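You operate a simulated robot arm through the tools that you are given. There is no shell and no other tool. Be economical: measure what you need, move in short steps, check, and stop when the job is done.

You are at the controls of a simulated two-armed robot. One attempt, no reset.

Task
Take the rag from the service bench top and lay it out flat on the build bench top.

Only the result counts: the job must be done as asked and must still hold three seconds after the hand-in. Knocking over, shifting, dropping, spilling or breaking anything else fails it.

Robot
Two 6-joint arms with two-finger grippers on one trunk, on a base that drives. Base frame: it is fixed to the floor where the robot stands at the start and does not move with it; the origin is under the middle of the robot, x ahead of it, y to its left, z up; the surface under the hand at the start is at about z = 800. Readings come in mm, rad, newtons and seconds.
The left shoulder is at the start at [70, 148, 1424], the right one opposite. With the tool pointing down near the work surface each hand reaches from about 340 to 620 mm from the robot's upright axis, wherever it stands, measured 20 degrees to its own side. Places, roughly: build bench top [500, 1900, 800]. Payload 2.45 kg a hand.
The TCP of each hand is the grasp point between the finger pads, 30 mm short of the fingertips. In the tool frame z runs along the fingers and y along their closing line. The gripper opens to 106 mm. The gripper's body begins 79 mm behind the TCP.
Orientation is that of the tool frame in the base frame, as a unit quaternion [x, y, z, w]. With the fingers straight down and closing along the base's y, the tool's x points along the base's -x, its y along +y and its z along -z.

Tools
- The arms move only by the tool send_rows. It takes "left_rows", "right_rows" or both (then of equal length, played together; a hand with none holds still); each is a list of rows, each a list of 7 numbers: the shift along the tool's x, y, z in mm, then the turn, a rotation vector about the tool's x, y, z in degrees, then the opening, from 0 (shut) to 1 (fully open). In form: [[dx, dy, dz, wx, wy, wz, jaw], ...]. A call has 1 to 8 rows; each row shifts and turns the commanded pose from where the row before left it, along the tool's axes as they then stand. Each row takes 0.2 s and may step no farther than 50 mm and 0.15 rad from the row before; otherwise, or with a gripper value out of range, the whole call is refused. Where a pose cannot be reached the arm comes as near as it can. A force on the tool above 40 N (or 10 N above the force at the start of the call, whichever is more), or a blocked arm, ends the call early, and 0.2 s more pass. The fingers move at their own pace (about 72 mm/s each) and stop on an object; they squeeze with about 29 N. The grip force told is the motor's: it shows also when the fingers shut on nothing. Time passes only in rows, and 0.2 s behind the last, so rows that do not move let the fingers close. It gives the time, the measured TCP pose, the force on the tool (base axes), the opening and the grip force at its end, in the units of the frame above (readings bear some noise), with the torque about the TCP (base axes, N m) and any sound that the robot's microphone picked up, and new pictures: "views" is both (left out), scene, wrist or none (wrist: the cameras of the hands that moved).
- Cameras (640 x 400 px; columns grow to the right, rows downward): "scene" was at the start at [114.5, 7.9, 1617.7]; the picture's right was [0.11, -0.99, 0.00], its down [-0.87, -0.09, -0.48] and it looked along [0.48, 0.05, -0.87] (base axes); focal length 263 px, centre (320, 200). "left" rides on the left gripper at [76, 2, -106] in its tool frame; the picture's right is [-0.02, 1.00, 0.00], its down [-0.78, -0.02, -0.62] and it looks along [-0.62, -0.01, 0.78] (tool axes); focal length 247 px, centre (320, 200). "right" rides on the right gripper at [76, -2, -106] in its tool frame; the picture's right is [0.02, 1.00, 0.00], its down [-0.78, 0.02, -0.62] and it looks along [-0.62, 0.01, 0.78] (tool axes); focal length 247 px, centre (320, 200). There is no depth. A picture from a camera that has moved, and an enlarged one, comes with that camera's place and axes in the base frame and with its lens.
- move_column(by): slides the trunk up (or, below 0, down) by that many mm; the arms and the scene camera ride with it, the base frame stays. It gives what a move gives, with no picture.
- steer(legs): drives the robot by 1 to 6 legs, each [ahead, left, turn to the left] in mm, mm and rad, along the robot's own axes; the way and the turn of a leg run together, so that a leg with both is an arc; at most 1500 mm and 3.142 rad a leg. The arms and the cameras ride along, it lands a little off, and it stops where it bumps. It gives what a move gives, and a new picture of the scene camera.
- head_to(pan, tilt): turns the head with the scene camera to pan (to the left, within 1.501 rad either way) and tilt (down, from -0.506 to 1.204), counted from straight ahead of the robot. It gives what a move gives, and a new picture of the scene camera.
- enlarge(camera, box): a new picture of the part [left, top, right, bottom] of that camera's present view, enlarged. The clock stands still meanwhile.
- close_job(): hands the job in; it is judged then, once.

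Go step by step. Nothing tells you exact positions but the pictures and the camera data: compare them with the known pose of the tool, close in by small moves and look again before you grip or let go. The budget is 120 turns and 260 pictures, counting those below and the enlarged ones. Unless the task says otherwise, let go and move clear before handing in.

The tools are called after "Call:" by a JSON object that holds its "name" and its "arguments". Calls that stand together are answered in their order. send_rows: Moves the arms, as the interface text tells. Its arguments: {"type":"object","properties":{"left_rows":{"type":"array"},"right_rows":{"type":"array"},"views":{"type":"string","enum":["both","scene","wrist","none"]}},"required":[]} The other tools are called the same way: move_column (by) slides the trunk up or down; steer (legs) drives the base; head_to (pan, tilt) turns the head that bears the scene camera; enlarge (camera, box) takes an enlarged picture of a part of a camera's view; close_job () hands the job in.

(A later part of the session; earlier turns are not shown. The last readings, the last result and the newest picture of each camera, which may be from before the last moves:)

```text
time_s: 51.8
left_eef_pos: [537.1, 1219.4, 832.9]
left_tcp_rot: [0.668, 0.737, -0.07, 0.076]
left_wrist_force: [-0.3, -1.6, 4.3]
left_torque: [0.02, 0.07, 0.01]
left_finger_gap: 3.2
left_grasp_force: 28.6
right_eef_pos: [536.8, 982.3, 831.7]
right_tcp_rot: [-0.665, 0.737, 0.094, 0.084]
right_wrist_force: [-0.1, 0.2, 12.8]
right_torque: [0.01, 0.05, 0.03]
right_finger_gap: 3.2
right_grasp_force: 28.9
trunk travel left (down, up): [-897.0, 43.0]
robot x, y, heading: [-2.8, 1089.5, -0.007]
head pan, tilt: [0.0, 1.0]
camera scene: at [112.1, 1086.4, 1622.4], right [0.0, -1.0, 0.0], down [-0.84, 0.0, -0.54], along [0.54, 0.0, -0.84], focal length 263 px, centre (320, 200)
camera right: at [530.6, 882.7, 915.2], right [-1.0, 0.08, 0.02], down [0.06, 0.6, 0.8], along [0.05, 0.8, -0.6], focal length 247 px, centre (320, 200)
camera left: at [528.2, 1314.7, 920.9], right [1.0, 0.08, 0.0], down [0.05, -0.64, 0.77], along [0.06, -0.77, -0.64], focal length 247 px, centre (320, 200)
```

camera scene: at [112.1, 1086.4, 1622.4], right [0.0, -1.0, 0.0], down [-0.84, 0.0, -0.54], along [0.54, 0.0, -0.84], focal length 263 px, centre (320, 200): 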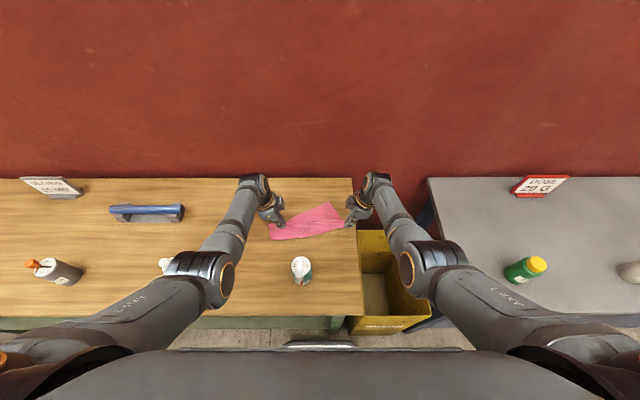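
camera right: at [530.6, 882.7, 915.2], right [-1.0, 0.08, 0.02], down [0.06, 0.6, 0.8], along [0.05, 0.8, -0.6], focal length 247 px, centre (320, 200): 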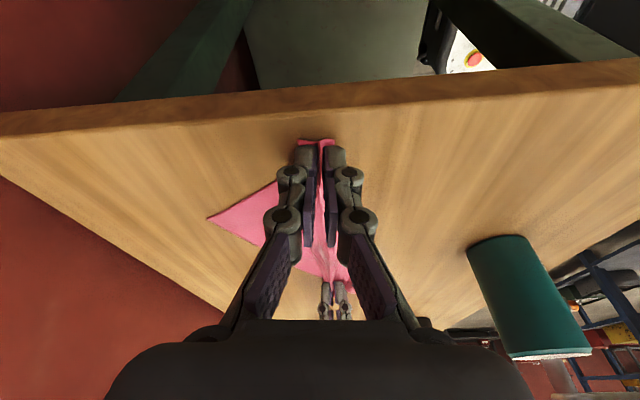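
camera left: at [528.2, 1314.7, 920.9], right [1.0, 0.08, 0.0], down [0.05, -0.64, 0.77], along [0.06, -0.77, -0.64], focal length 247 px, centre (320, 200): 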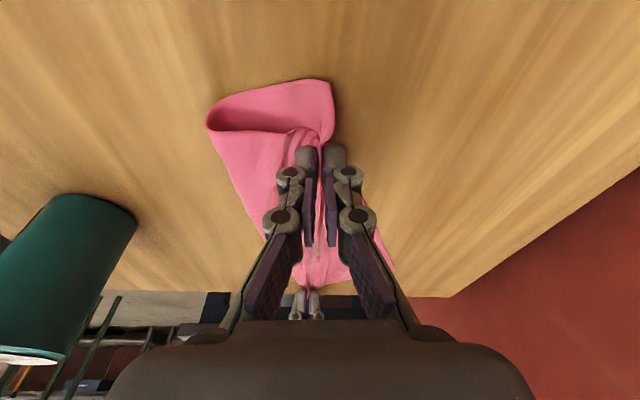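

Both jaws hold cloth (3.2 mm each). I lift straight up and look.

Call:
{"name": "send_rows", "arguments": {"left_rows": [[-4.1, 0, -19.6, 0, 0, 0, 0], [-8.2, 0, -39.2, 0, 0, 0, 0], [-8.2, 0, -39.2, 0, 0, 0, 0], [-8.2, 0, -39.2, 0, 0, 0, 0]], "right_rows": [[-5, 0, -19.4, 0, 0, 0, 0], [-10, 0, -38.7, 0, 0, 0, 0], [-10, 0, -38.7, 0, 0, 0, 0], [-10, 0, -38.7, 0, 0, 0, 0]], "views": "both"}}

Call:
{"name": "enlarge", "arguments": {"camera": "scene", "box": [220, 160, 420, 285]}}

```text
time_s: 52.8
left_eef_pos: [537.2, 1219.6, 972.7]
left_tcp_rot: [0.668, 0.737, -0.071, 0.075]
left_wrist_force: [-1.0, -0.2, -1.0]
left_torque: [-0.02, 0.0, -0.02]
left_finger_gap: 4.8
left_grasp_force: 29.6
right_eef_pos: [538.9, 981.1, 970.4]
right_tcp_rot: [-0.664, 0.737, 0.095, 0.083]
right_wrist_force: [-2.2, 2.0, -3.1]
right_torque: [0.1, -0.23, -0.05]
right_finger_gap: 0.7
right_grasp_force: 27.0
trunk travel left (down, up): [-897.0, 43.0]
robot x, y, heading: [-2.8, 1084.6, -0.005]
head pan, tilt: [0.0, 1.0]
camera scene: at [114.4, 1086.5, 1622.1], right [0.0, -1.0, 0.0], down [-0.84, 0.0, -0.54], along [0.54, 0.0, -0.84], focal length 263 px, centre (320, 200)
camera right: at [535.0, 881.2, 1054.3], right [-1.0, 0.08, 0.02], down [0.07, 0.6, 0.8], along [0.05, 0.8, -0.6], focal length 247 px, centre (320, 200)
camera left: at [529.7, 1314.9, 1061.4], right [1.0, 0.08, 0.0], down [0.05, -0.64, 0.77], along [0.06, -0.77, -0.64], focal length 247 px, centre (320, 200)
```

scene: 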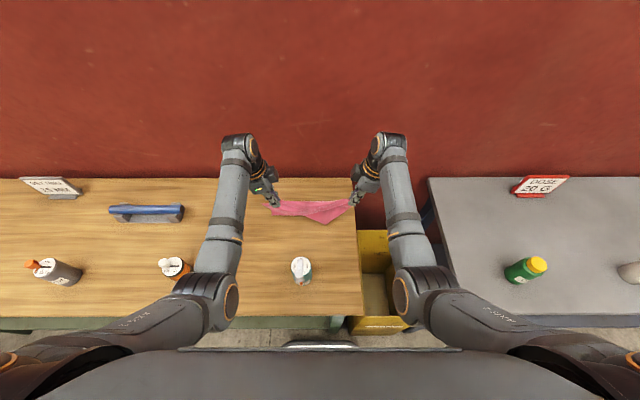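
right: 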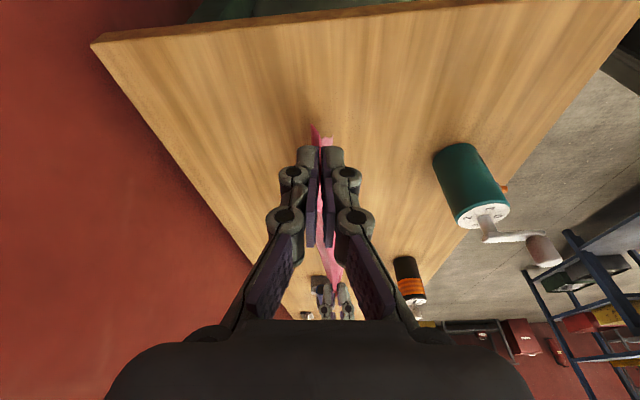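
left: 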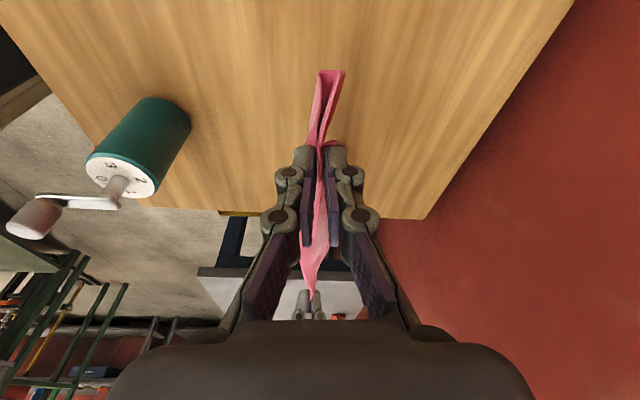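

```text
3.20 times, centred on (320, 222) of scene
camera zoom: at [114.4, 1086.5, 1622.1], right [0.0, -1.0, 0.0], down [-0.84, 0.0, -0.54], along [0.54, 0.0, -0.84], focal length 843 px, centre (320, 128)
```

zoom: 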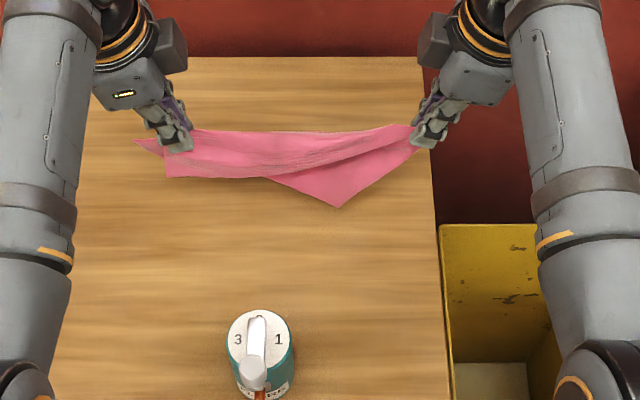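

Both jaws have caught two layers, so the fold stays closed. The right hand holds one corner; I let the left side go so the rag hangs open from the right corner, then I'll re-lay it with a better pull direction.

Call:
{"name": "send_rows", "arguments": {"left_rows": [[0, 0, 0, 0, 0, 0, 0.4], [0, 0, 0, 0, 0, 0, 0.7], [20, 0, -20, 0, 0, 0, 0.7], [30, 0, -20, 0, 0, 0, 0.7], [0, 0, 0, 0, 0, 0, 0.7]], "right_rows": [[0, 0, 0, 0, 0, 0, 0], [0, 0, 0, 0, 0, 0, 0], [-8, 0, -30, 0, 0, 0, 0], [-8, 0, -30, 0, 0, 0, 0], [-5, 0, -20, 0, 0, 0, 0]], "views": "scene"}}

Call:
{"name": "enlarge", "arguments": {"camera": "scene", "box": [220, 160, 420, 285]}}

```text
time_s: 54.0
left_eef_pos: [534.6, 1277.5, 1001.3]
left_tcp_rot: [0.669, 0.736, -0.072, 0.075]
left_wrist_force: [0.2, -0.1, 0.4]
left_torque: [0.0, 0.01, -0.04]
left_finger_gap: 74.3
left_grasp_force: 0.1
right_eef_pos: [543.0, 981.5, 1053.9]
right_tcp_rot: [-0.665, 0.737, 0.095, 0.083]
right_wrist_force: [4.2, -1.9, 3.8]
right_torque: [0.04, 0.34, 0.08]
right_finger_gap: 1.0
right_grasp_force: 26.3
trunk travel left (down, up): [-897.0, 43.0]
robot x, y, heading: [-4.7, 1086.4, -0.005]
head pan, tilt: [0.0, 1.0]
camera scene: at [115.3, 1085.4, 1622.0], right [0.0, -1.0, 0.0], down [-0.84, 0.0, -0.54], along [0.54, 0.0, -0.84], focal length 263 px, centre (320, 200)
```

scene: 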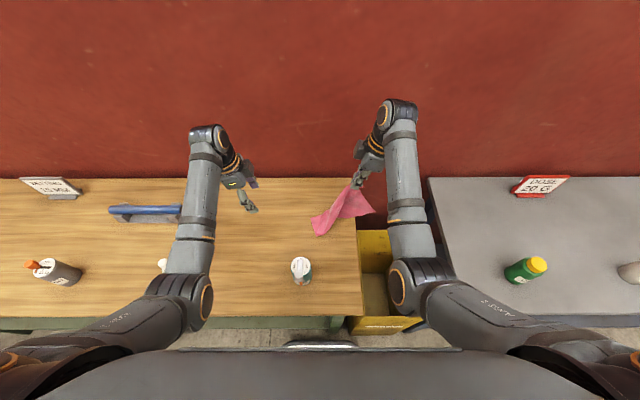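

```text
3.20 times, centred on (320, 222) of scene
camera zoom: at [115.3, 1085.4, 1622.0], right [0.0, -1.0, 0.0], down [-0.84, 0.0, -0.54], along [0.54, 0.0, -0.84], focal length 843 px, centre (320, 128)
```

zoom: 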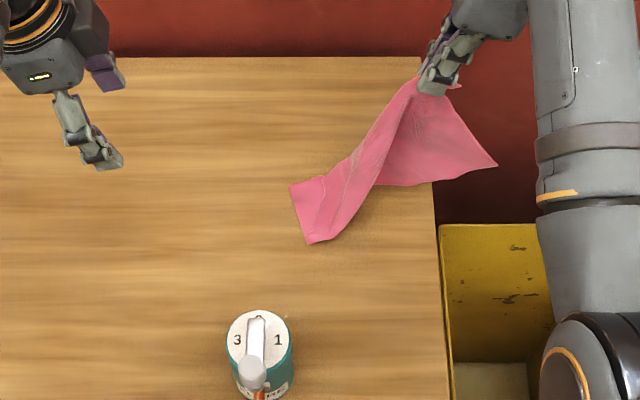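

The rag now hangs from the right hand at one corner, and the adjacent long-edge corner appears to rest on the bench near (568, 1119). I zoom in to verify before grabbing it with the left hand.

Call:
{"name": "enlarge", "arguments": {"camera": "scene", "box": [300, 175, 380, 225]}}

Call:
{"name": "enlarge", "arguments": {"camera": "left", "box": [0, 0, 640, 400]}}

Call:
{"name": "enlarge", "arguments": {"camera": "scene", "box": [290, 195, 370, 245]}}

```text
8.00 times, centred on (340, 200) of scene
camera zoom: at [115.3, 1085.4, 1622.0], right [0.0, -1.0, 0.0], down [-0.84, 0.0, -0.54], along [0.54, 0.0, -0.84], focal length 2107 px, centre (160, 200)
```

zoom: 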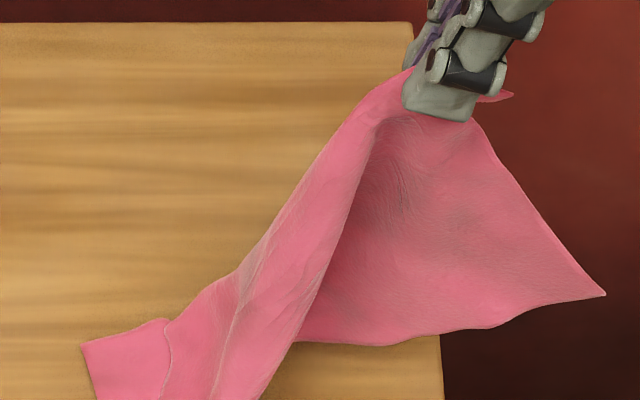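

```text
1.00 times, centred on (320, 200) of left (not enlarged: the box is as wide or as high as the picture)
camera zoom: at [526.3, 1371.9, 1090.2], right [1.0, 0.08, 0.0], down [0.05, -0.64, 0.77], along [0.06, -0.77, -0.64], focal length 247 px, centre (320, 200)
```

zoom: 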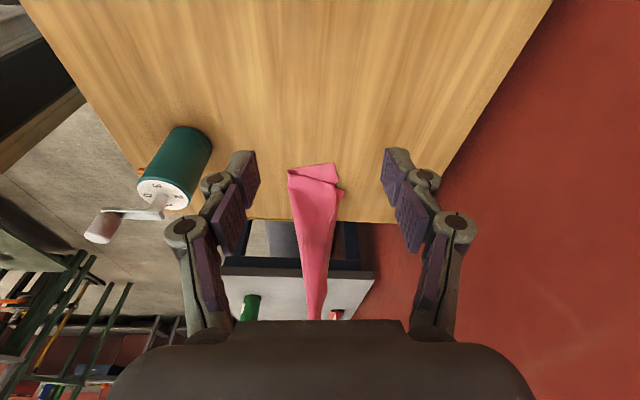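

```text
8.00 times, centred on (330, 220) of scene
camera zoom: at [115.3, 1085.4, 1622.0], right [0.0, -1.0, 0.0], down [-0.84, 0.0, -0.54], along [0.54, 0.0, -0.84], focal length 2107 px, centre (240, 40)
```

zoom: 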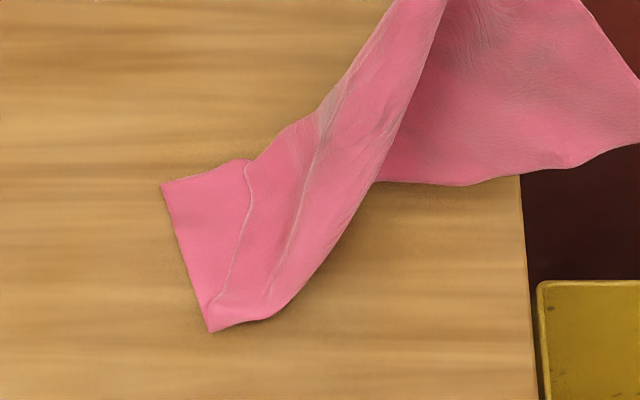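

The layout is clear: the right hand holds one corner, and the adjacent short-edge corner hangs free in the air to its right. I'll raise the column and turn the right wrist so that free corner swings toward the left hand, for a clean mid-air pinch of a single layer.

Call:
{"name": "move_column", "arguments": {"by": 42}}

Call:
{"name": "send_rows", "arguments": {"right_rows": [[0, 0, 0, 0, 0, 8.2, 0], [0, 0, 0, 0, 0, 8.2, 0], [0, 0, 0, 0, 0, 8.2, 0], [0, 0, 0, 0, 0, 8.2, 0], [0, 0, 0, 0, 0, 8.2, 0], [0, 0, 0, 0, 0, 8.2, 0], [0, 0, 0, 0, 0, 8.2, 0], [0, 0, 0, 0, 0, 8.2, 0]], "views": "none"}}

Call:
{"name": "send_rows", "arguments": {"right_rows": [[0, 0, 0, 0, 0, 8.2, 0], [0, 0, 0, 0, 0, 8.2, 0], [0, 0, 0, 0, 0, 8.2, 0], [0, 0, 0, 0, 0, 8.2, 0], [0, 0, 0, 0, 0, 8.2, 0], [0, 0, 0, 0, 0, 8.2, 0], [0, 0, 0, 0, 0, 8.2, 0]], "views": "scene"}}

Call:
{"name": "enlarge", "arguments": {"camera": "scene", "box": [260, 160, 420, 260]}}

```text
time_s: 54.9
left_eef_pos: [533.5, 1277.1, 1043.1]
left_tcp_rot: [0.668, 0.737, -0.072, 0.075]
left_wrist_force: [0.2, 0.7, -0.2]
left_torque: [0.0, -0.03, 0.0]
left_finger_gap: 74.1
left_grasp_force: 0.0
right_eef_pos: [542.8, 982.3, 1096.1]
right_tcp_rot: [-0.664, 0.737, 0.095, 0.082]
right_wrist_force: [0.1, 0.7, -2.0]
right_torque: [-0.02, -0.03, -0.04]
right_finger_gap: 2.5
right_grasp_force: 25.7
trunk travel left (down, up): [-939.0, 1.0]
robot x, y, heading: [-1.7, 1087.5, -0.004]
head pan, tilt: [0.0, 1.0]
```

```text
time_s: 56.7
left_eef_pos: [534.6, 1277.1, 1042.7]
left_tcp_rot: [0.669, 0.736, -0.072, 0.075]
left_wrist_force: [0.9, 0.1, 0.1]
left_torque: [0.02, 0.01, -0.02]
left_finger_gap: 74.3
left_grasp_force: 0.0
right_eef_pos: [543.6, 983.3, 1097.1]
right_tcp_rot: [-0.159, 0.979, 0.125, 0.018]
right_wrist_force: [0.6, -0.3, 1.1]
right_torque: [-0.04, 0.01, 0.04]
right_finger_gap: 4.4
right_grasp_force: 26.8
trunk travel left (down, up): [-939.0, 1.0]
robot x, y, heading: [-5.7, 1082.5, -0.01]
head pan, tilt: [0.0, 1.0]
```

```text
time_s: 58.3
left_eef_pos: [534.0, 1276.3, 1043.9]
left_tcp_rot: [0.668, 0.736, -0.072, 0.076]
left_wrist_force: [-0.2, -0.7, 0.1]
left_torque: [0.01, -0.01, 0.0]
left_finger_gap: 74.3
left_grasp_force: 0.0
right_eef_pos: [543.5, 982.2, 1096.3]
right_tcp_rot: [0.332, 0.935, 0.118, -0.043]
right_wrist_force: [-0.6, 0.1, 0.0]
right_torque: [0.0, 0.0, -0.04]
right_finger_gap: 0.0
right_grasp_force: 28.7
trunk travel left (down, up): [-939.0, 1.0]
robot x, y, heading: [-5.7, 1085.9, -0.004]
head pan, tilt: [0.0, 1.0]
camera scene: at [115.1, 1086.6, 1664.1], right [0.0, -1.0, 0.0], down [-0.84, 0.0, -0.54], along [0.54, 0.0, -0.84], focal length 263 px, centre (320, 200)
```

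scene: 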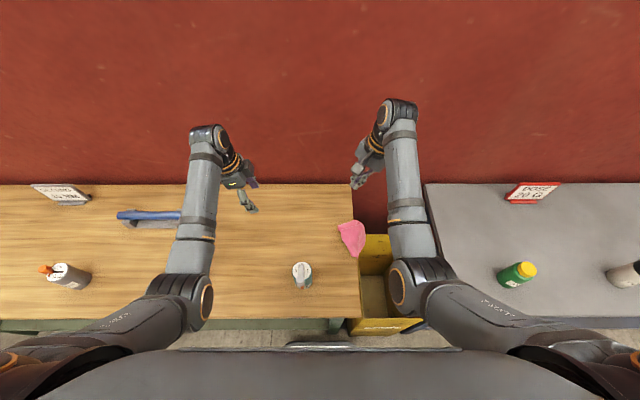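

```text
4.00 times, centred on (340, 210) of scene
camera zoom: at [115.1, 1086.6, 1664.1], right [0.0, -1.0, 0.0], down [-0.84, 0.0, -0.54], along [0.54, 0.0, -0.84], focal length 1054 px, centre (240, 160)
```

zoom: 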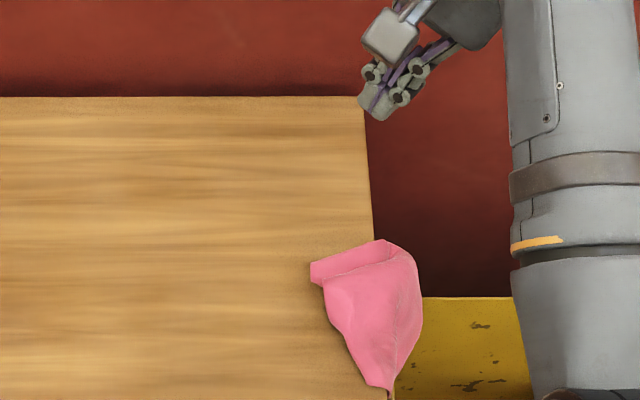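

The rag slipped from the right jaw during the turn and lies at the bench's end, partly overhanging. I look again right away to see whether it's at rest.

Call:
{"name": "send_rows", "arguments": {"right_rows": [[0, 0, 0, 0, 0, 0, 0.5]], "views": "none"}}

Call:
{"name": "enlarge", "arguments": {"camera": "scene", "box": [280, 190, 440, 290]}}

```text
time_s: 58.7
left_eef_pos: [533.5, 1276.8, 1042.9]
left_tcp_rot: [0.668, 0.737, -0.072, 0.075]
left_wrist_force: [-0.2, -0.1, 0.5]
left_torque: [0.01, 0.0, -0.01]
left_finger_gap: 74.5
left_grasp_force: 0.0
right_eef_pos: [543.4, 982.8, 1097.3]
right_tcp_rot: [0.331, 0.935, 0.118, -0.044]
right_wrist_force: [0.6, 0.3, -0.2]
right_torque: [0.0, 0.03, 0.02]
right_finger_gap: 49.3
right_grasp_force: 0.0
trunk travel left (down, up): [-939.0, 1.0]
robot x, y, heading: [-3.1, 1085.1, -0.005]
head pan, tilt: [0.0, 1.0]
```

```text
4.00 times, centred on (360, 240) of scene
camera zoom: at [115.1, 1086.6, 1664.1], right [0.0, -1.0, 0.0], down [-0.84, 0.0, -0.54], along [0.54, 0.0, -0.84], focal length 1054 px, centre (160, 40)
```

zoom: 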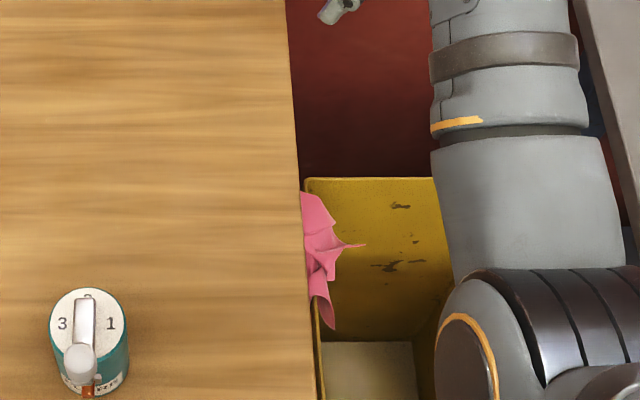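

The rag has slid off the bench end toward the yellow box. I let it settle and move the robot right so I can look into the box.

Call:
{"name": "steer", "arguments": {"legs": [[-150, -250, 0]]}}

Call:
{"name": "enlarge", "arguments": {"camera": "scene", "box": [240, 160, 400, 260]}}

```text
time_s: 60.7
left_eef_pos: [385.7, 1034.7, 1042.6]
left_tcp_rot: [0.666, 0.739, -0.071, 0.075]
left_wrist_force: [0.0, -0.1, -0.6]
left_torque: [-0.01, 0.0, -0.01]
left_finger_gap: 74.2
left_grasp_force: 0.1
right_eef_pos: [394.7, 740.8, 1097.7]
right_tcp_rot: [0.327, 0.936, 0.117, -0.045]
right_wrist_force: [-0.5, 0.0, -0.4]
right_torque: [0.0, 0.04, 0.03]
right_finger_gap: 53.1
right_grasp_force: 0.1
trunk travel left (down, up): [-939.0, 1.0]
robot x, y, heading: [-149.3, 839.1, 0.005]
head pan, tilt: [0.0, 1.0]
camera scene: at [-31.8, 842.6, 1664.0], right [0.0, -1.0, 0.0], down [-0.84, 0.0, -0.54], along [0.54, 0.0, -0.84], focal length 263 px, centre (320, 200)
```

scene: 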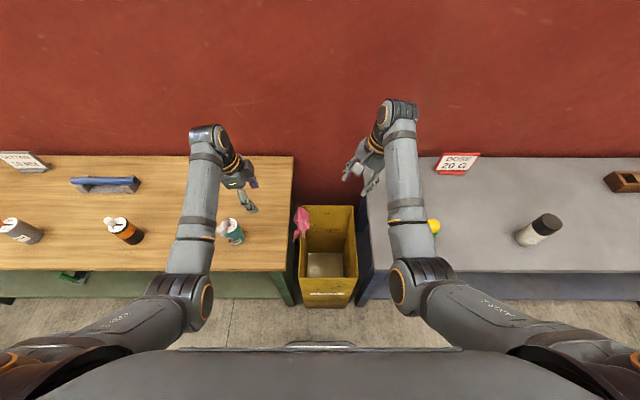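

```text
4.00 times, centred on (320, 210) of scene
camera zoom: at [-31.8, 842.6, 1664.0], right [0.0, -1.0, 0.0], down [-0.84, 0.0, -0.54], along [0.54, 0.0, -0.84], focal length 1054 px, centre (320, 160)
```

zoom: 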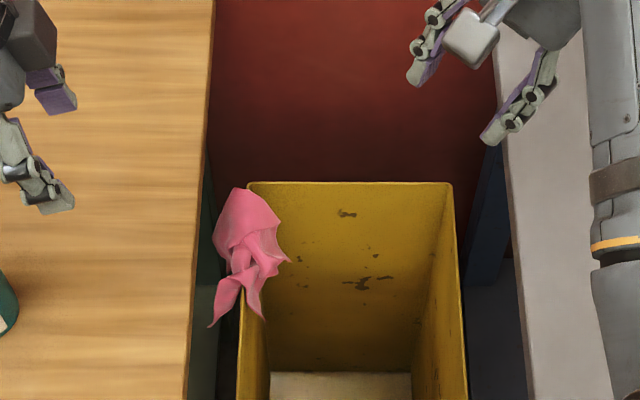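

Luckily the rag is draped over the box's left rim (rim around z = 600, y = 928, rag at x ≈ 500–610). I'll fetch it with the right hand by lowering the trunk; first I tuck the left hand aside, over the aisle.

Call:
{"name": "send_rows", "arguments": {"left_rows": [[0, 0, 0, 0, 0, -8.5, 0.3], [0, 0, 0, 0, 0, -8.5, 0.3], [0, 0, 0, 0, 0, -8.5, 0.3], [0, 0, 0, 0, 0, -8.5, 0.3], [0, 0, 0, 0, 0, -8.5, 0.3], [0, 0, 0, 0, 0, -8.5, 0.3], [0, 0, 0, 0, 0, -8.5, 0.3], [0, 0, 0, 0, 0, -8.5, 0.3]], "right_rows": [[0, 0, 0, 0, 0, -8.5, 0.9], [0, 0, 0, 0, 0, -8.5, 0.9], [0, 0, 0, 0, 0, -8.5, 0.9], [0, 0, 0, 0, 0, -8.5, 0.9], [0, 0, 0, 0, 0, -8.5, 0.9], [0, 0, 0, 0, 0, -8.5, 0.9], [0, 0, 0, 0, 0, -8.5, 0.9], [0, 0, 0, 0, 0, -8.5, 0.9]], "views": "none"}}

Call:
{"name": "send_rows", "arguments": {"left_rows": [[20, 18, -4, 0, 0, -8.5, 0.3], [30, 27, -6, 0, 0, -8.5, 0.3], [33, 28, -6, 0, 0, 0, 0.3], [33, 28, -6, 0, 0, 0, 0.3], [33, 28, -6, 0, 0, 0, 0.3], [33, 28, -6, 0, 0, 0, 0.3], [33, 28, -6, 0, 0, 0, 0.3], [33, 28, -6, 0, 0, 0, 0.3]], "right_rows": [[0, 0, 0, 0, 0, -8.2, 0.9], [0, 0, 0, 0, 0, -8.2, 0.9], [0, 0, 0, 0, 0, -8.2, 0.9], [0, 0, 0, 0, 0, -8.2, 0.9], [0, 0, 0, 0, 0, -8.2, 0.9], [0, 0, 0, 0, 0, -8.2, 0.9], [0, 0, 0, 0, 0, -6, 0.9], [0, 0, 0, 0, 0, 0, 0.9]], "views": "scene"}}

```text
time_s: 62.5
left_eef_pos: [385.4, 1033.8, 1042.2]
left_tcp_rot: [0.137, 0.985, -0.101, 0.023]
left_wrist_force: [-0.1, -0.4, -0.6]
left_torque: [0.04, 0.01, -0.03]
left_finger_gap: 31.6
left_grasp_force: 0.0
right_eef_pos: [395.1, 739.3, 1097.4]
right_tcp_rot: [-0.254, 0.959, 0.122, 0.03]
right_wrist_force: [0.0, -0.9, 0.3]
right_torque: [-0.01, -0.02, -0.03]
right_finger_gap: 95.5
right_grasp_force: 0.1
trunk travel left (down, up): [-939.0, 1.0]
robot x, y, heading: [-154.1, 839.2, -0.001]
head pan, tilt: [0.0, 1.0]
```

```text
time_s: 64.3
left_eef_pos: [187.0, 1219.7, 1040.2]
left_tcp_rot: [-0.009, 0.995, -0.104, 0.007]
left_wrist_force: [0.5, 0.5, 0.9]
left_torque: [0.01, 0.0, -0.01]
left_finger_gap: 31.9
left_grasp_force: 0.0
left hand out of reach, approached as far as the arm can: row 7, 8
right_eef_pos: [396.2, 737.7, 1096.3]
right_tcp_rot: [-0.669, 0.732, 0.096, 0.082]
right_wrist_force: [-0.4, -0.3, -0.4]
right_torque: [-0.01, 0.03, -0.01]
right_finger_gap: 95.2
right_grasp_force: 0.0
trunk travel left (down, up): [-939.0, 1.0]
robot x, y, heading: [-149.5, 838.1, 0.003]
head pan, tilt: [0.0, 1.0]
camera scene: at [-30.8, 838.7, 1663.9], right [0.0, -1.0, 0.0], down [-0.84, 0.0, -0.54], along [0.54, 0.0, -0.84], focal length 263 px, centre (320, 200)
```

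scene: 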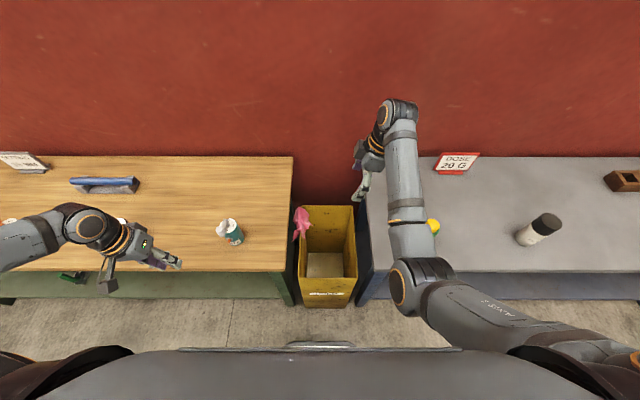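

The left hand should come farther back, clear of the bench front. I pull it toward the robot.

Call:
{"name": "send_rows", "arguments": {"left_rows": [[40, -5, 0, 0, 0, 0, 0.3], [40, -5, 0, 0, 0, 0, 0.3], [40, -5, 0, 0, 0, 0, 0.3], [40, -5, 0, 0, 0, 0, 0.3]], "views": "none"}}

```text
time_s: 65.3
left_eef_pos: [185.0, 1222.4, 1041.1]
left_tcp_rot: [-0.009, 0.995, -0.104, 0.008]
left_wrist_force: [0.2, -0.6, -0.3]
left_torque: [-0.04, 0.01, 0.01]
left_finger_gap: 31.8
left_grasp_force: 0.1
left hand out of reach, approached as far as the arm can: row 1, 2, 3, 4
right_eef_pos: [394.7, 739.3, 1097.0]
right_tcp_rot: [-0.668, 0.733, 0.095, 0.082]
right_wrist_force: [0.4, 0.3, 0.1]
right_torque: [-0.02, 0.02, 0.02]
right_finger_gap: 95.5
right_grasp_force: 0.0
trunk travel left (down, up): [-939.0, 1.0]
robot x, y, heading: [-153.6, 840.2, 0.005]
head pan, tilt: [0.0, 1.0]
```

The left hand can't fold in more, so I turn the robot about 30° left instead: that swings the left hand off the bench while the right hand reaches the box rim.

Call:
{"name": "steer", "arguments": {"legs": [[0, 0, 0.52], [47, -177, 0]]}}

```text
time_s: 68.2
left_eef_pos: [79.1, 1207.7, 1039.0]
left_tcp_rot: [-0.264, 0.959, -0.099, 0.035]
left_wrist_force: [-0.8, -0.1, -0.3]
left_torque: [-0.04, 0.0, -0.02]
left_finger_gap: 31.8
left_grasp_force: 0.1
right_eef_pos: [499.9, 893.2, 1097.4]
right_tcp_rot: [0.834, -0.537, -0.111, -0.055]
right_wrist_force: [0.7, 0.7, 1.9]
right_torque: [-0.01, -0.04, 0.0]
right_finger_gap: 95.2
right_grasp_force: 0.0
trunk travel left (down, up): [-939.0, 1.0]
robot x, y, heading: [-20.8, 706.1, 0.518]
head pan, tilt: [0.0, 1.0]
camera scene: at [76.4, 770.6, 1664.2], right [0.5, -0.87, 0.0], down [-0.73, -0.42, -0.54], along [0.47, 0.27, -0.84], focal length 263 px, centre (320, 200)
```

scene: 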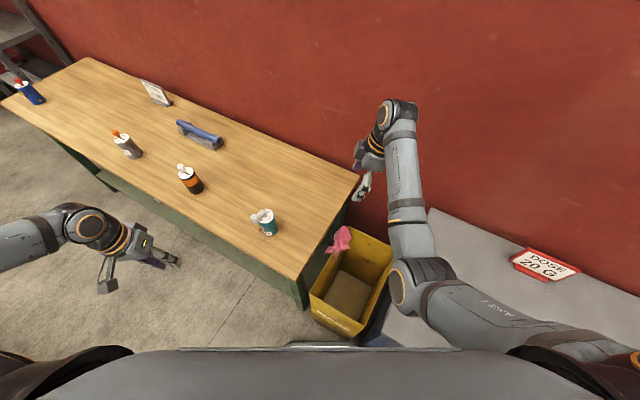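

To keep the right elbow clear of the grey bench when lowering, I use a slightly smaller turn and shift left.

Call:
{"name": "steer", "arguments": {"legs": [[0, 0, -0.134], [50, 82, 0]]}}

Call:
{"name": "enlarge", "arguments": {"camera": "scene", "box": [260, 170, 420, 270]}}

Call:
{"name": "enlarge", "arguments": {"camera": "right", "box": [0, 0, 640, 400]}}

```text
time_s: 69.1
left_eef_pos: [104.6, 1203.0, 1041.1]
left_tcp_rot: [-0.242, 0.965, -0.098, 0.032]
left_wrist_force: [0.2, -0.2, -0.5]
left_torque: [0.01, -0.01, 0.02]
left_finger_gap: 31.8
left_grasp_force: 0.0
right_eef_pos: [508.3, 868.2, 1096.6]
right_tcp_rot: [0.822, -0.556, -0.113, -0.059]
right_wrist_force: [0.2, -0.4, 0.8]
right_torque: [0.01, 0.0, -0.02]
right_finger_gap: 95.1
right_grasp_force: 0.0
trunk travel left (down, up): [-939.0, 1.0]
robot x, y, heading: [-23.2, 708.1, 0.474]
head pan, tilt: [0.0, 1.0]
stopped in leg 1: the robot was blocked; the commanded pose is now the measured one
camera scene: at [82.3, 763.1, 1664.2], right [0.46, -0.89, 0.0], down [-0.75, -0.39, -0.54], along [0.48, 0.25, -0.84], focal length 263 px, centre (320, 200)
```

scene: 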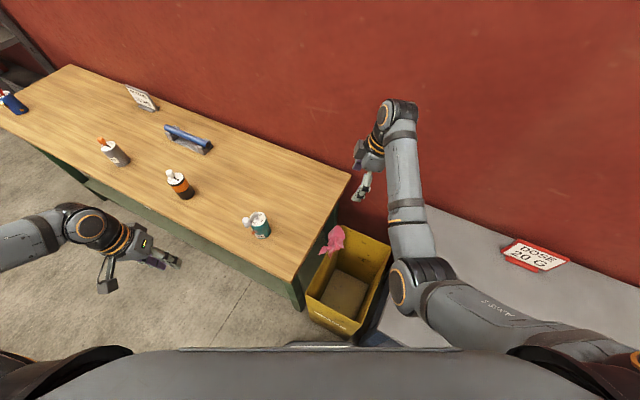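

```text
4.00 times, centred on (340, 220) of scene
camera zoom: at [82.3, 763.1, 1664.2], right [0.46, -0.89, 0.0], down [-0.75, -0.39, -0.54], along [0.48, 0.25, -0.84], focal length 1054 px, centre (240, 120)
```

zoom: 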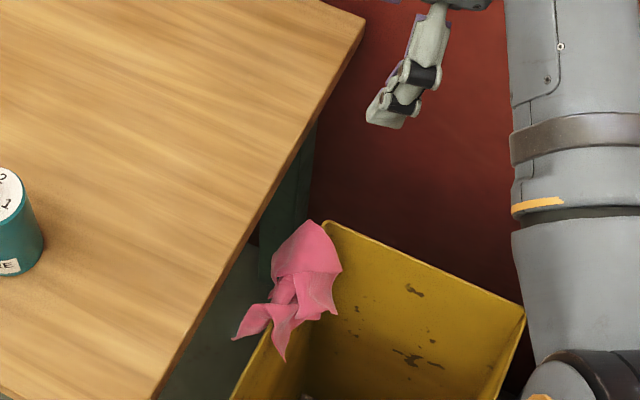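

```text
1.00 times, centred on (320, 200) of right (not enlarged: the box is as wide or as high as the picture)
camera zoom: at [551.6, 777.3, 1180.0], right [-0.92, -0.4, 0.02], down [-0.22, 0.56, 0.8], along [-0.33, 0.73, -0.6], focal length 247 px, centre (320, 200)
```

zoom: 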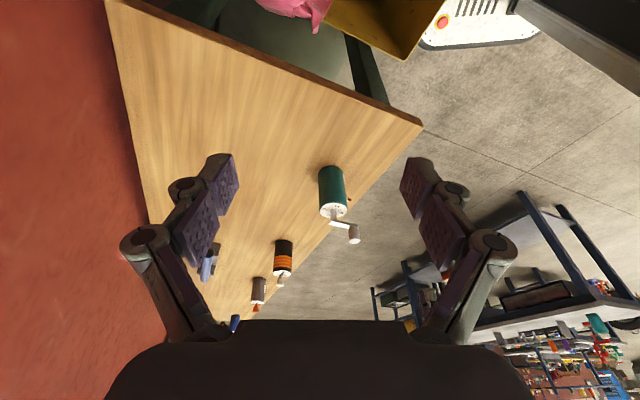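

The base bumped something while turning, probably its corner on a bench leg; the box and benches look unmoved. I back straight off first, then reposition a bit farther back, as the rag's near part is at x ≈ 510.

Call:
{"name": "steer", "arguments": {"legs": [[-120, 0, 0], [0, 0, -0.09], [0, 125, 0]]}}

```text
time_s: 71.7
left_eef_pos: [-5.0, 1248.4, 1042.1]
left_tcp_rot: [-0.199, 0.975, -0.098, 0.027]
left_wrist_force: [-0.6, -0.6, -0.2]
left_torque: [0.06, -0.01, 0.02]
left_finger_gap: 31.6
left_grasp_force: 0.0
right_eef_pos: [368.1, 878.5, 1096.9]
right_tcp_rot: [0.796, -0.592, -0.11, -0.063]
right_wrist_force: [-0.2, -1.7, 0.1]
right_torque: [0.04, 0.01, 0.01]
right_finger_gap: 95.0
right_grasp_force: 0.1
trunk travel left (down, up): [-939.0, 1.0]
robot x, y, heading: [-179.7, 767.2, 0.384]
head pan, tilt: [0.0, 1.0]
camera scene: at [-65.9, 811.9, 1664.1], right [0.38, -0.93, 0.0], down [-0.78, -0.32, -0.54], along [0.5, 0.21, -0.84], focal length 263 px, centre (320, 200)
```

scene: 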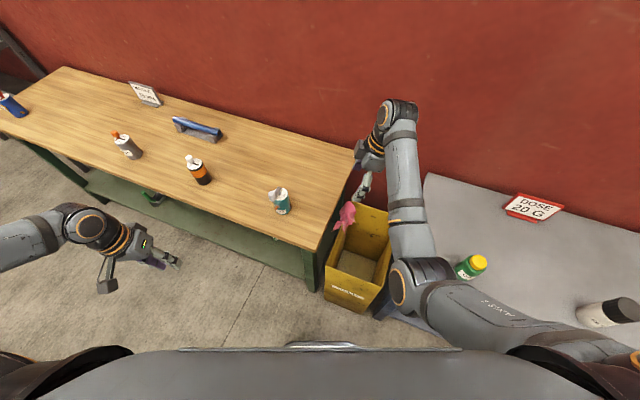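

Now I'm clear of everything. I square the right jaw along the rim, open it, and lower the trunk here with the hand over the gap.

Call:
{"name": "send_rows", "arguments": {"right_rows": [[0, 0, 0, 0, 0, 8.5, 1], [0, 0, 0, 0, 0, 8.5, 1]], "views": "none"}}

Call:
{"name": "move_column", "arguments": {"by": -330}}

Call:
{"name": "enlarge", "arguments": {"camera": "scene", "box": [0, 0, 640, 400]}}

Call:
{"name": "enlarge", "arguments": {"camera": "right", "box": [0, 0, 640, 400]}}

```text
time_s: 72.3
left_eef_pos: [-6.6, 1250.4, 1041.5]
left_tcp_rot: [-0.198, 0.975, -0.099, 0.027]
left_wrist_force: [-0.3, -0.9, -0.7]
left_torque: [0.04, 0.02, -0.02]
left_finger_gap: 31.9
left_grasp_force: 0.1
right_eef_pos: [367.3, 879.2, 1096.0]
right_tcp_rot: [-0.699, 0.704, 0.118, 0.045]
right_wrist_force: [-0.3, -0.1, 0.5]
right_torque: [0.06, 0.02, 0.0]
right_finger_gap: 106.1
right_grasp_force: 0.0
trunk travel left (down, up): [-939.0, 1.0]
robot x, y, heading: [-175.8, 768.5, 0.39]
head pan, tilt: [0.0, 1.0]
```

```text
time_s: 75.6
left_eef_pos: [-6.0, 1250.4, 711.0]
left_tcp_rot: [-0.199, 0.975, -0.1, 0.027]
left_wrist_force: [-0.2, -0.1, -0.7]
left_torque: [-0.01, -0.03, 0.03]
left_finger_gap: 31.7
left_grasp_force: 0.0
right_eef_pos: [366.8, 881.2, 765.8]
right_tcp_rot: [-0.7, 0.703, 0.117, 0.047]
right_wrist_force: [0.8, 0.6, -0.4]
right_torque: [-0.02, 0.0, 0.0]
right_finger_gap: 106.2
right_grasp_force: 0.0
trunk travel left (down, up): [-609.0, 331.0]
robot x, y, heading: [-177.9, 772.0, 0.387]
head pan, tilt: [0.0, 1.0]
```

```text
1.00 times, centred on (320, 200) of scene (not enlarged: the box is as wide or as high as the picture)
camera zoom: at [-67.7, 815.8, 1334.1], right [0.38, -0.93, 0.0], down [-0.78, -0.32, -0.54], along [0.5, 0.2, -0.84], focal length 263 px, centre (320, 200)
```

zoom: 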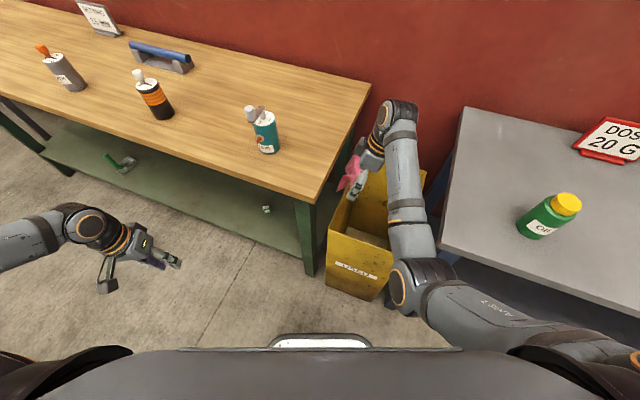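

```text
1.00 times, centred on (320, 200) of right (not enlarged: the box is as wide or as high as the picture)
camera zoom: at [378.4, 783.0, 851.0], right [-1.0, -0.03, 0.1], down [0.06, 0.62, 0.78], along [-0.08, 0.78, -0.62], focal length 247 px, centre (320, 200)
```

zoom: 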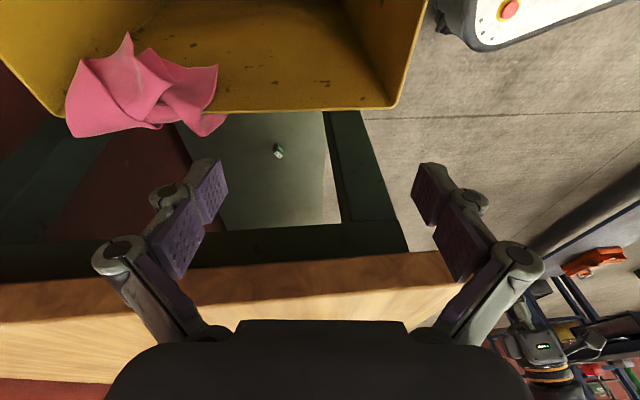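

I see the rag draped over the rim around x ≈ 465–600. I drive forward about 95 mm and finish with the arm, so the base stays clear of the box.

Call:
{"name": "steer", "arguments": {"legs": [[92, -26, 0]]}}

Call:
{"name": "enlarge", "arguments": {"camera": "right", "box": [0, 0, 640, 400]}}

```text
time_s: 76.7
left_eef_pos: [88.1, 1261.1, 710.2]
left_tcp_rot: [-0.198, 0.975, -0.099, 0.026]
left_wrist_force: [-0.1, 0.5, 0.1]
left_torque: [-0.01, 0.01, 0.0]
left_finger_gap: 31.8
left_grasp_force: 0.0
right_eef_pos: [461.7, 891.7, 765.9]
right_tcp_rot: [-0.7, 0.703, 0.116, 0.046]
right_wrist_force: [-1.0, -0.2, -0.6]
right_torque: [0.02, 0.02, -0.01]
right_finger_gap: 106.0
right_grasp_force: 0.0
trunk travel left (down, up): [-609.0, 331.0]
robot x, y, heading: [-87.7, 778.8, 0.381]
head pan, tilt: [0.0, 1.0]
camera scene: at [27.3, 826.3, 1334.0], right [0.38, -0.93, 0.0], down [-0.78, -0.32, -0.54], along [0.5, 0.2, -0.84], focal length 263 px, centre (320, 200)
```

scene: 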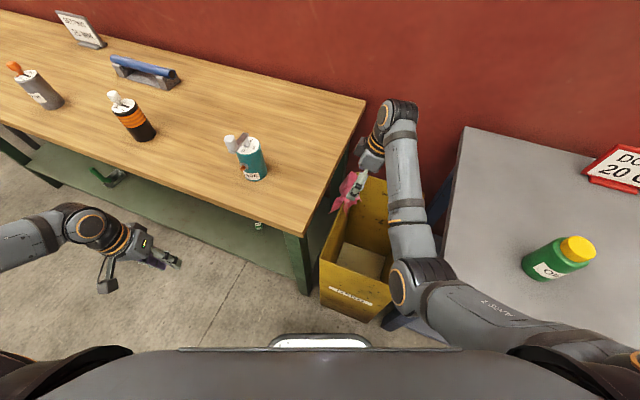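

```text
1.00 times, centred on (320, 200) of right (not enlarged: the box is as wide or as high as the picture)
camera zoom: at [473.2, 793.7, 850.6], right [-0.99, -0.03, 0.1], down [0.06, 0.62, 0.78], along [-0.08, 0.78, -0.62], focal length 247 px, centre (320, 200)
```

zoom: 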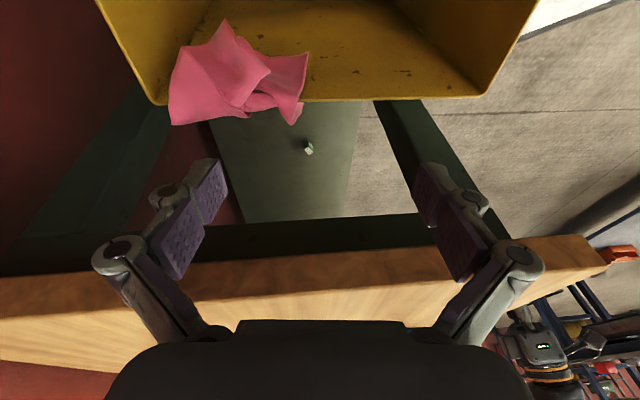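

I extend the right arm over the rag with open jaws and stop just above it.

Call:
{"name": "send_rows", "arguments": {"right_rows": [[4.1, -32.3, 16.4, 0, 0, 0, 1], [4.1, -32.3, 16.4, 0, 0, 0, 1], [8.5, -3, 38, 0, 0, 0, 1], [0, 0, 0, 0, 0, 0, 1]], "views": "both"}}

```text
time_s: 77.7
left_eef_pos: [86.9, 1260.8, 710.6]
left_tcp_rot: [-0.199, 0.975, -0.1, 0.026]
left_wrist_force: [1.0, -0.3, 0.7]
left_torque: [-0.04, -0.01, -0.02]
left_finger_gap: 31.9
left_grasp_force: 0.1
right_eef_pos: [519.8, 894.2, 685.9]
right_tcp_rot: [-0.7, 0.703, 0.117, 0.046]
right_wrist_force: [1.0, -0.1, 0.7]
right_torque: [-0.01, 0.0, -0.01]
right_finger_gap: 105.8
right_grasp_force: 0.1
trunk travel left (down, up): [-609.0, 331.0]
robot x, y, heading: [-83.1, 777.4, 0.381]
head pan, tilt: [0.0, 1.0]
camera scene: at [26.7, 826.2, 1334.1], right [0.38, -0.93, 0.0], down [-0.78, -0.32, -0.54], along [0.5, 0.2, -0.84], focal length 263 px, centre (320, 200)
camera right: at [532.6, 796.0, 769.9], right [-1.0, -0.03, 0.09], down [0.06, 0.62, 0.78], along [-0.08, 0.78, -0.62], focal length 247 px, centre (320, 200)
```

scene: 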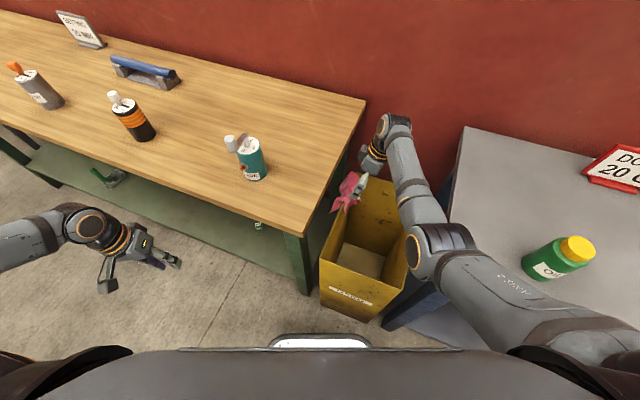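
right: 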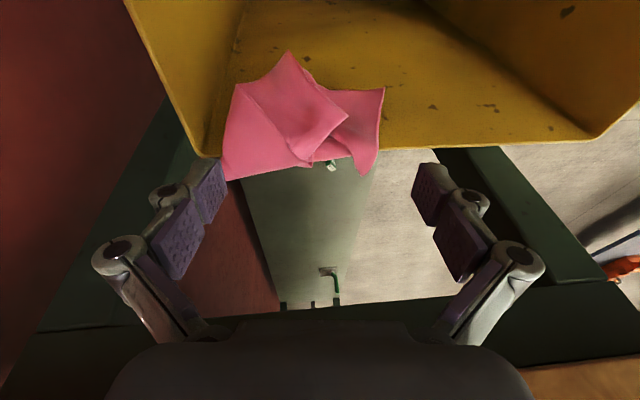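

The open jaws straddle most of the rag. I lower just inside the rim and then close.

Call:
{"name": "send_rows", "arguments": {"right_rows": [[6, -6, 30, 0, 0, 0, 1], [6, -6, 30, 0, 0, 0, 1], [3.6, -4, 19, 0, 0, 0, 1], [0, 0, 0, 0, 0, 0, 1]], "views": "both"}}

```text
time_s: 78.7
left_eef_pos: [87.4, 1261.3, 709.7]
left_tcp_rot: [-0.199, 0.975, -0.099, 0.026]
left_wrist_force: [0.4, -0.2, 0.0]
left_torque: [-0.01, 0.0, 0.01]
left_finger_gap: 32.0
left_grasp_force: 0.1
right_eef_pos: [523.0, 890.4, 607.6]
right_tcp_rot: [-0.7, 0.703, 0.117, 0.045]
right_wrist_force: [-0.4, -0.7, 0.0]
right_torque: [0.02, 0.02, 0.01]
right_finger_gap: 106.0
right_grasp_force: 0.0
right hand out of reach, approached as far as the arm can: row 3
trunk travel left (down, up): [-609.0, 331.0]
robot x, y, heading: [-82.0, 778.8, 0.386]
head pan, tilt: [0.0, 1.0]
camera scene: at [26.7, 826.3, 1334.1], right [0.38, -0.93, 0.0], down [-0.78, -0.32, -0.54], along [0.5, 0.2, -0.84], focal length 263 px, centre (320, 200)
camera right: at [534.4, 792.7, 692.5], right [-1.0, -0.03, 0.09], down [0.06, 0.62, 0.78], along [-0.08, 0.78, -0.62], focal length 247 px, centre (320, 200)
```

scene: 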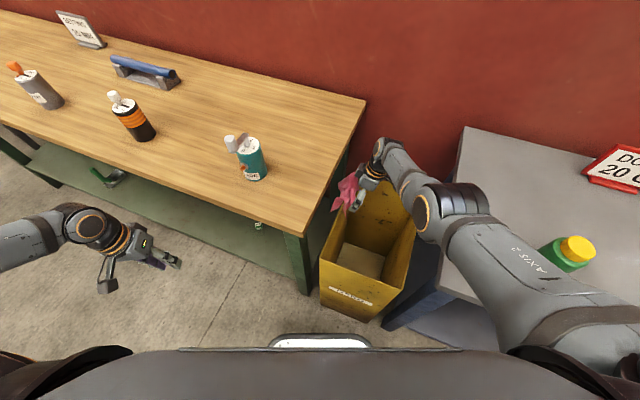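
right: 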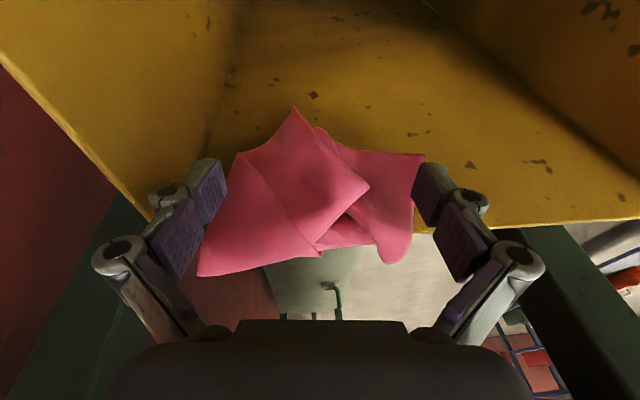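

The jaws straddle the whole rag. I nudge toward the rim and close fully.

Call:
{"name": "send_rows", "arguments": {"right_rows": [[-10, 0, 2, 0, 0, 0, 1], [0, 0, 0, 0, 0, 0, 0.6], [0, 0, 0, 0, 0, 0, 0.2], [0, 0, 0, 0, 0, 0, 0], [0, 0, 0, 0, 0, 0, 0], [0, 0, 0, 0, 0, 0, 0]], "views": "wrist"}}

```text
time_s: 80.1
left_eef_pos: [86.7, 1261.7, 710.4]
left_tcp_rot: [-0.199, 0.975, -0.099, 0.027]
left_wrist_force: [0.6, -0.3, 0.7]
left_torque: [-0.01, 0.0, -0.01]
left_finger_gap: 32.0
left_grasp_force: 0.1
right_eef_pos: [520.2, 898.3, 610.3]
right_tcp_rot: [-0.7, 0.703, 0.117, 0.046]
right_wrist_force: [0.9, -1.8, -0.6]
right_torque: [-0.01, 0.02, 0.02]
right_finger_gap: 4.7
right_grasp_force: 28.6
right hand out of reach, approached as far as the arm can: row 1
trunk travel left (down, up): [-609.0, 331.0]
robot x, y, heading: [-78.3, 779.1, 0.387]
head pan, tilt: [0.0, 1.0]
camera right: at [531.6, 800.4, 694.8], right [-0.99, -0.03, 0.1], down [0.06, 0.62, 0.78], along [-0.08, 0.78, -0.62], focal length 247 px, centre (320, 200)
```

right: 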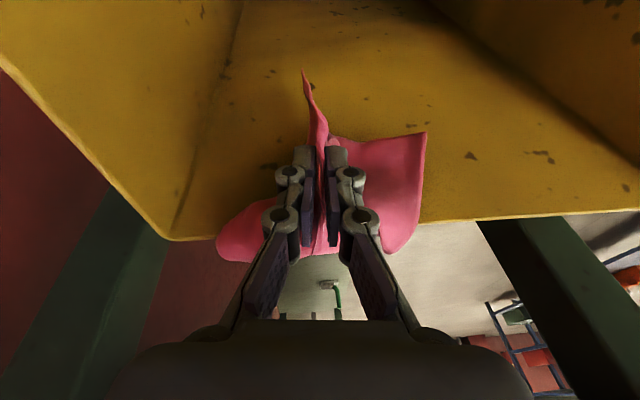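

A firm bite (4.7 mm). I lift with the arm first, then raise the trunk.

Call:
{"name": "send_rows", "arguments": {"right_rows": [[-4.5, 2, -19.4, 0, 0, 0, 0], [-9, 4, -38.7, 0, 0, 0, 0], [-9, 4, -38.7, 0, 0, 0, 0], [-9, 4, -38.7, 0, 0, 0, 0]], "views": "both"}}

Call:
{"name": "move_column", "arguments": {"by": 325}}

Call:
{"name": "enlarge", "arguments": {"camera": "scene", "box": [0, 0, 640, 400]}}

```text
time_s: 81.1
left_eef_pos: [87.2, 1262.6, 710.8]
left_tcp_rot: [-0.199, 0.975, -0.1, 0.028]
left_wrist_force: [0.2, 0.1, 0.3]
left_torque: [-0.02, -0.02, 0.0]
left_finger_gap: 31.7
left_grasp_force: 0.0
right_eef_pos: [518.5, 897.9, 750.6]
right_tcp_rot: [-0.7, 0.703, 0.116, 0.045]
right_wrist_force: [-0.9, 0.0, -0.1]
right_torque: [-0.03, -0.02, 0.01]
right_finger_gap: 4.7
right_grasp_force: 28.8
trunk travel left (down, up): [-609.0, 331.0]
robot x, y, heading: [-83.3, 783.1, 0.385]
head pan, tilt: [0.0, 1.0]
camera scene: at [26.1, 826.4, 1334.1], right [0.38, -0.93, 0.0], down [-0.78, -0.32, -0.54], along [0.5, 0.2, -0.84], focal length 263 px, centre (320, 200)
camera right: at [530.7, 800.4, 836.4], right [-0.99, -0.03, 0.1], down [0.06, 0.62, 0.78], along [-0.08, 0.78, -0.62], focal length 247 px, centre (320, 200)
```

scene: 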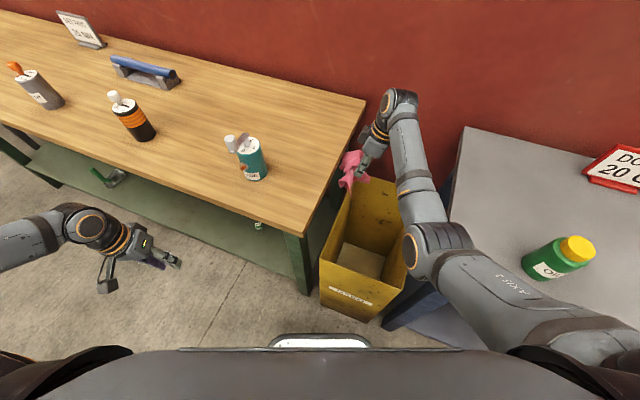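
right: 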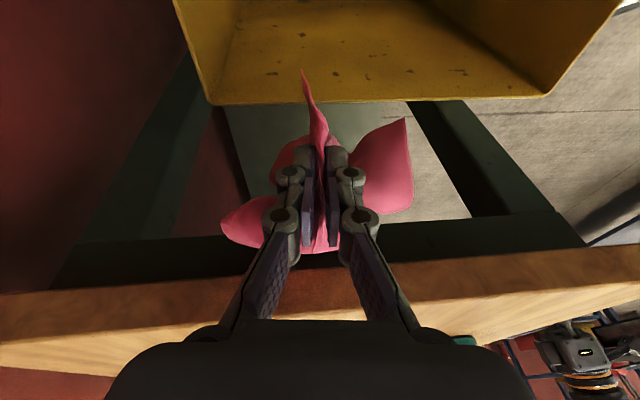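

```text
time_s: 84.3
left_eef_pos: [86.8, 1260.2, 1035.6]
left_tcp_rot: [-0.199, 0.974, -0.1, 0.026]
left_wrist_force: [0.6, -0.6, -0.3]
left_torque: [-0.01, -0.06, -0.04]
left_finger_gap: 31.7
left_grasp_force: 0.0
right_eef_pos: [521.1, 899.2, 1077.4]
right_tcp_rot: [-0.7, 0.703, 0.117, 0.046]
right_wrist_force: [-0.2, -0.9, 1.2]
right_torque: [0.0, 0.04, 0.02]
right_finger_gap: 5.1
right_grasp_force: 32.6
trunk travel left (down, up): [-934.0, 6.0]
robot x, y, heading: [-82.3, 779.7, 0.391]
head pan, tilt: [0.0, 1.0]
```

```text
1.00 times, centred on (320, 200) of scene (not enlarged: the box is as wide or as high as the picture)
camera zoom: at [26.8, 826.3, 1659.1], right [0.38, -0.93, 0.0], down [-0.78, -0.32, -0.54], along [0.5, 0.2, -0.84], focal length 263 px, centre (320, 200)
```

zoom: 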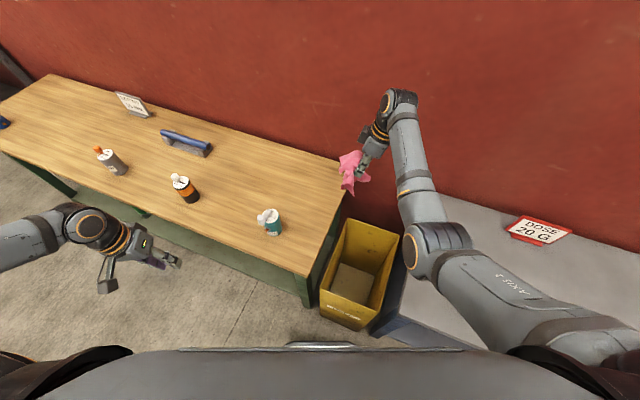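

The rag is rescued, held firmly near its middle. I back well away from the benches, move left, square up, and then approach the clear part of the build bench at y ≈ 1300.

Call:
{"name": "steer", "arguments": {"legs": [[-350, 0, 0], [124, 300, 0], [124, 301, 0], [0, 0, -0.391]]}}

```text
time_s: 91.3
left_eef_pos: [-66.0, 1681.4, 1035.0]
left_tcp_rot: [-0.004, 0.995, -0.104, 0.008]
left_wrist_force: [-0.1, -0.3, 0.0]
left_torque: [0.01, -0.02, -0.02]
left_finger_gap: 31.6
left_grasp_force: 0.1
right_eef_pos: [194.0, 1181.1, 1075.9]
right_tcp_rot: [-0.549, 0.826, 0.105, 0.068]
right_wrist_force: [-0.8, -0.1, -0.3]
right_torque: [0.02, 0.02, 0.01]
right_finger_gap: 4.1
right_grasp_force: 25.9
trunk travel left (down, up): [-934.0, 6.0]
robot x, y, heading: [-407.5, 1302.1, -0.005]
head pan, tilt: [0.0, 1.0]
camera scene: at [-289.7, 1303.0, 1659.1], right [-0.01, -1.0, 0.0], down [-0.84, 0.01, -0.54], along [0.54, 0.0, -0.84], focal length 263 px, centre (320, 200)
```

scene: 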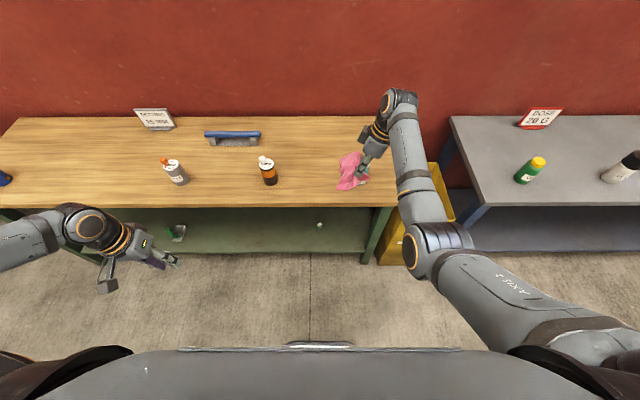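

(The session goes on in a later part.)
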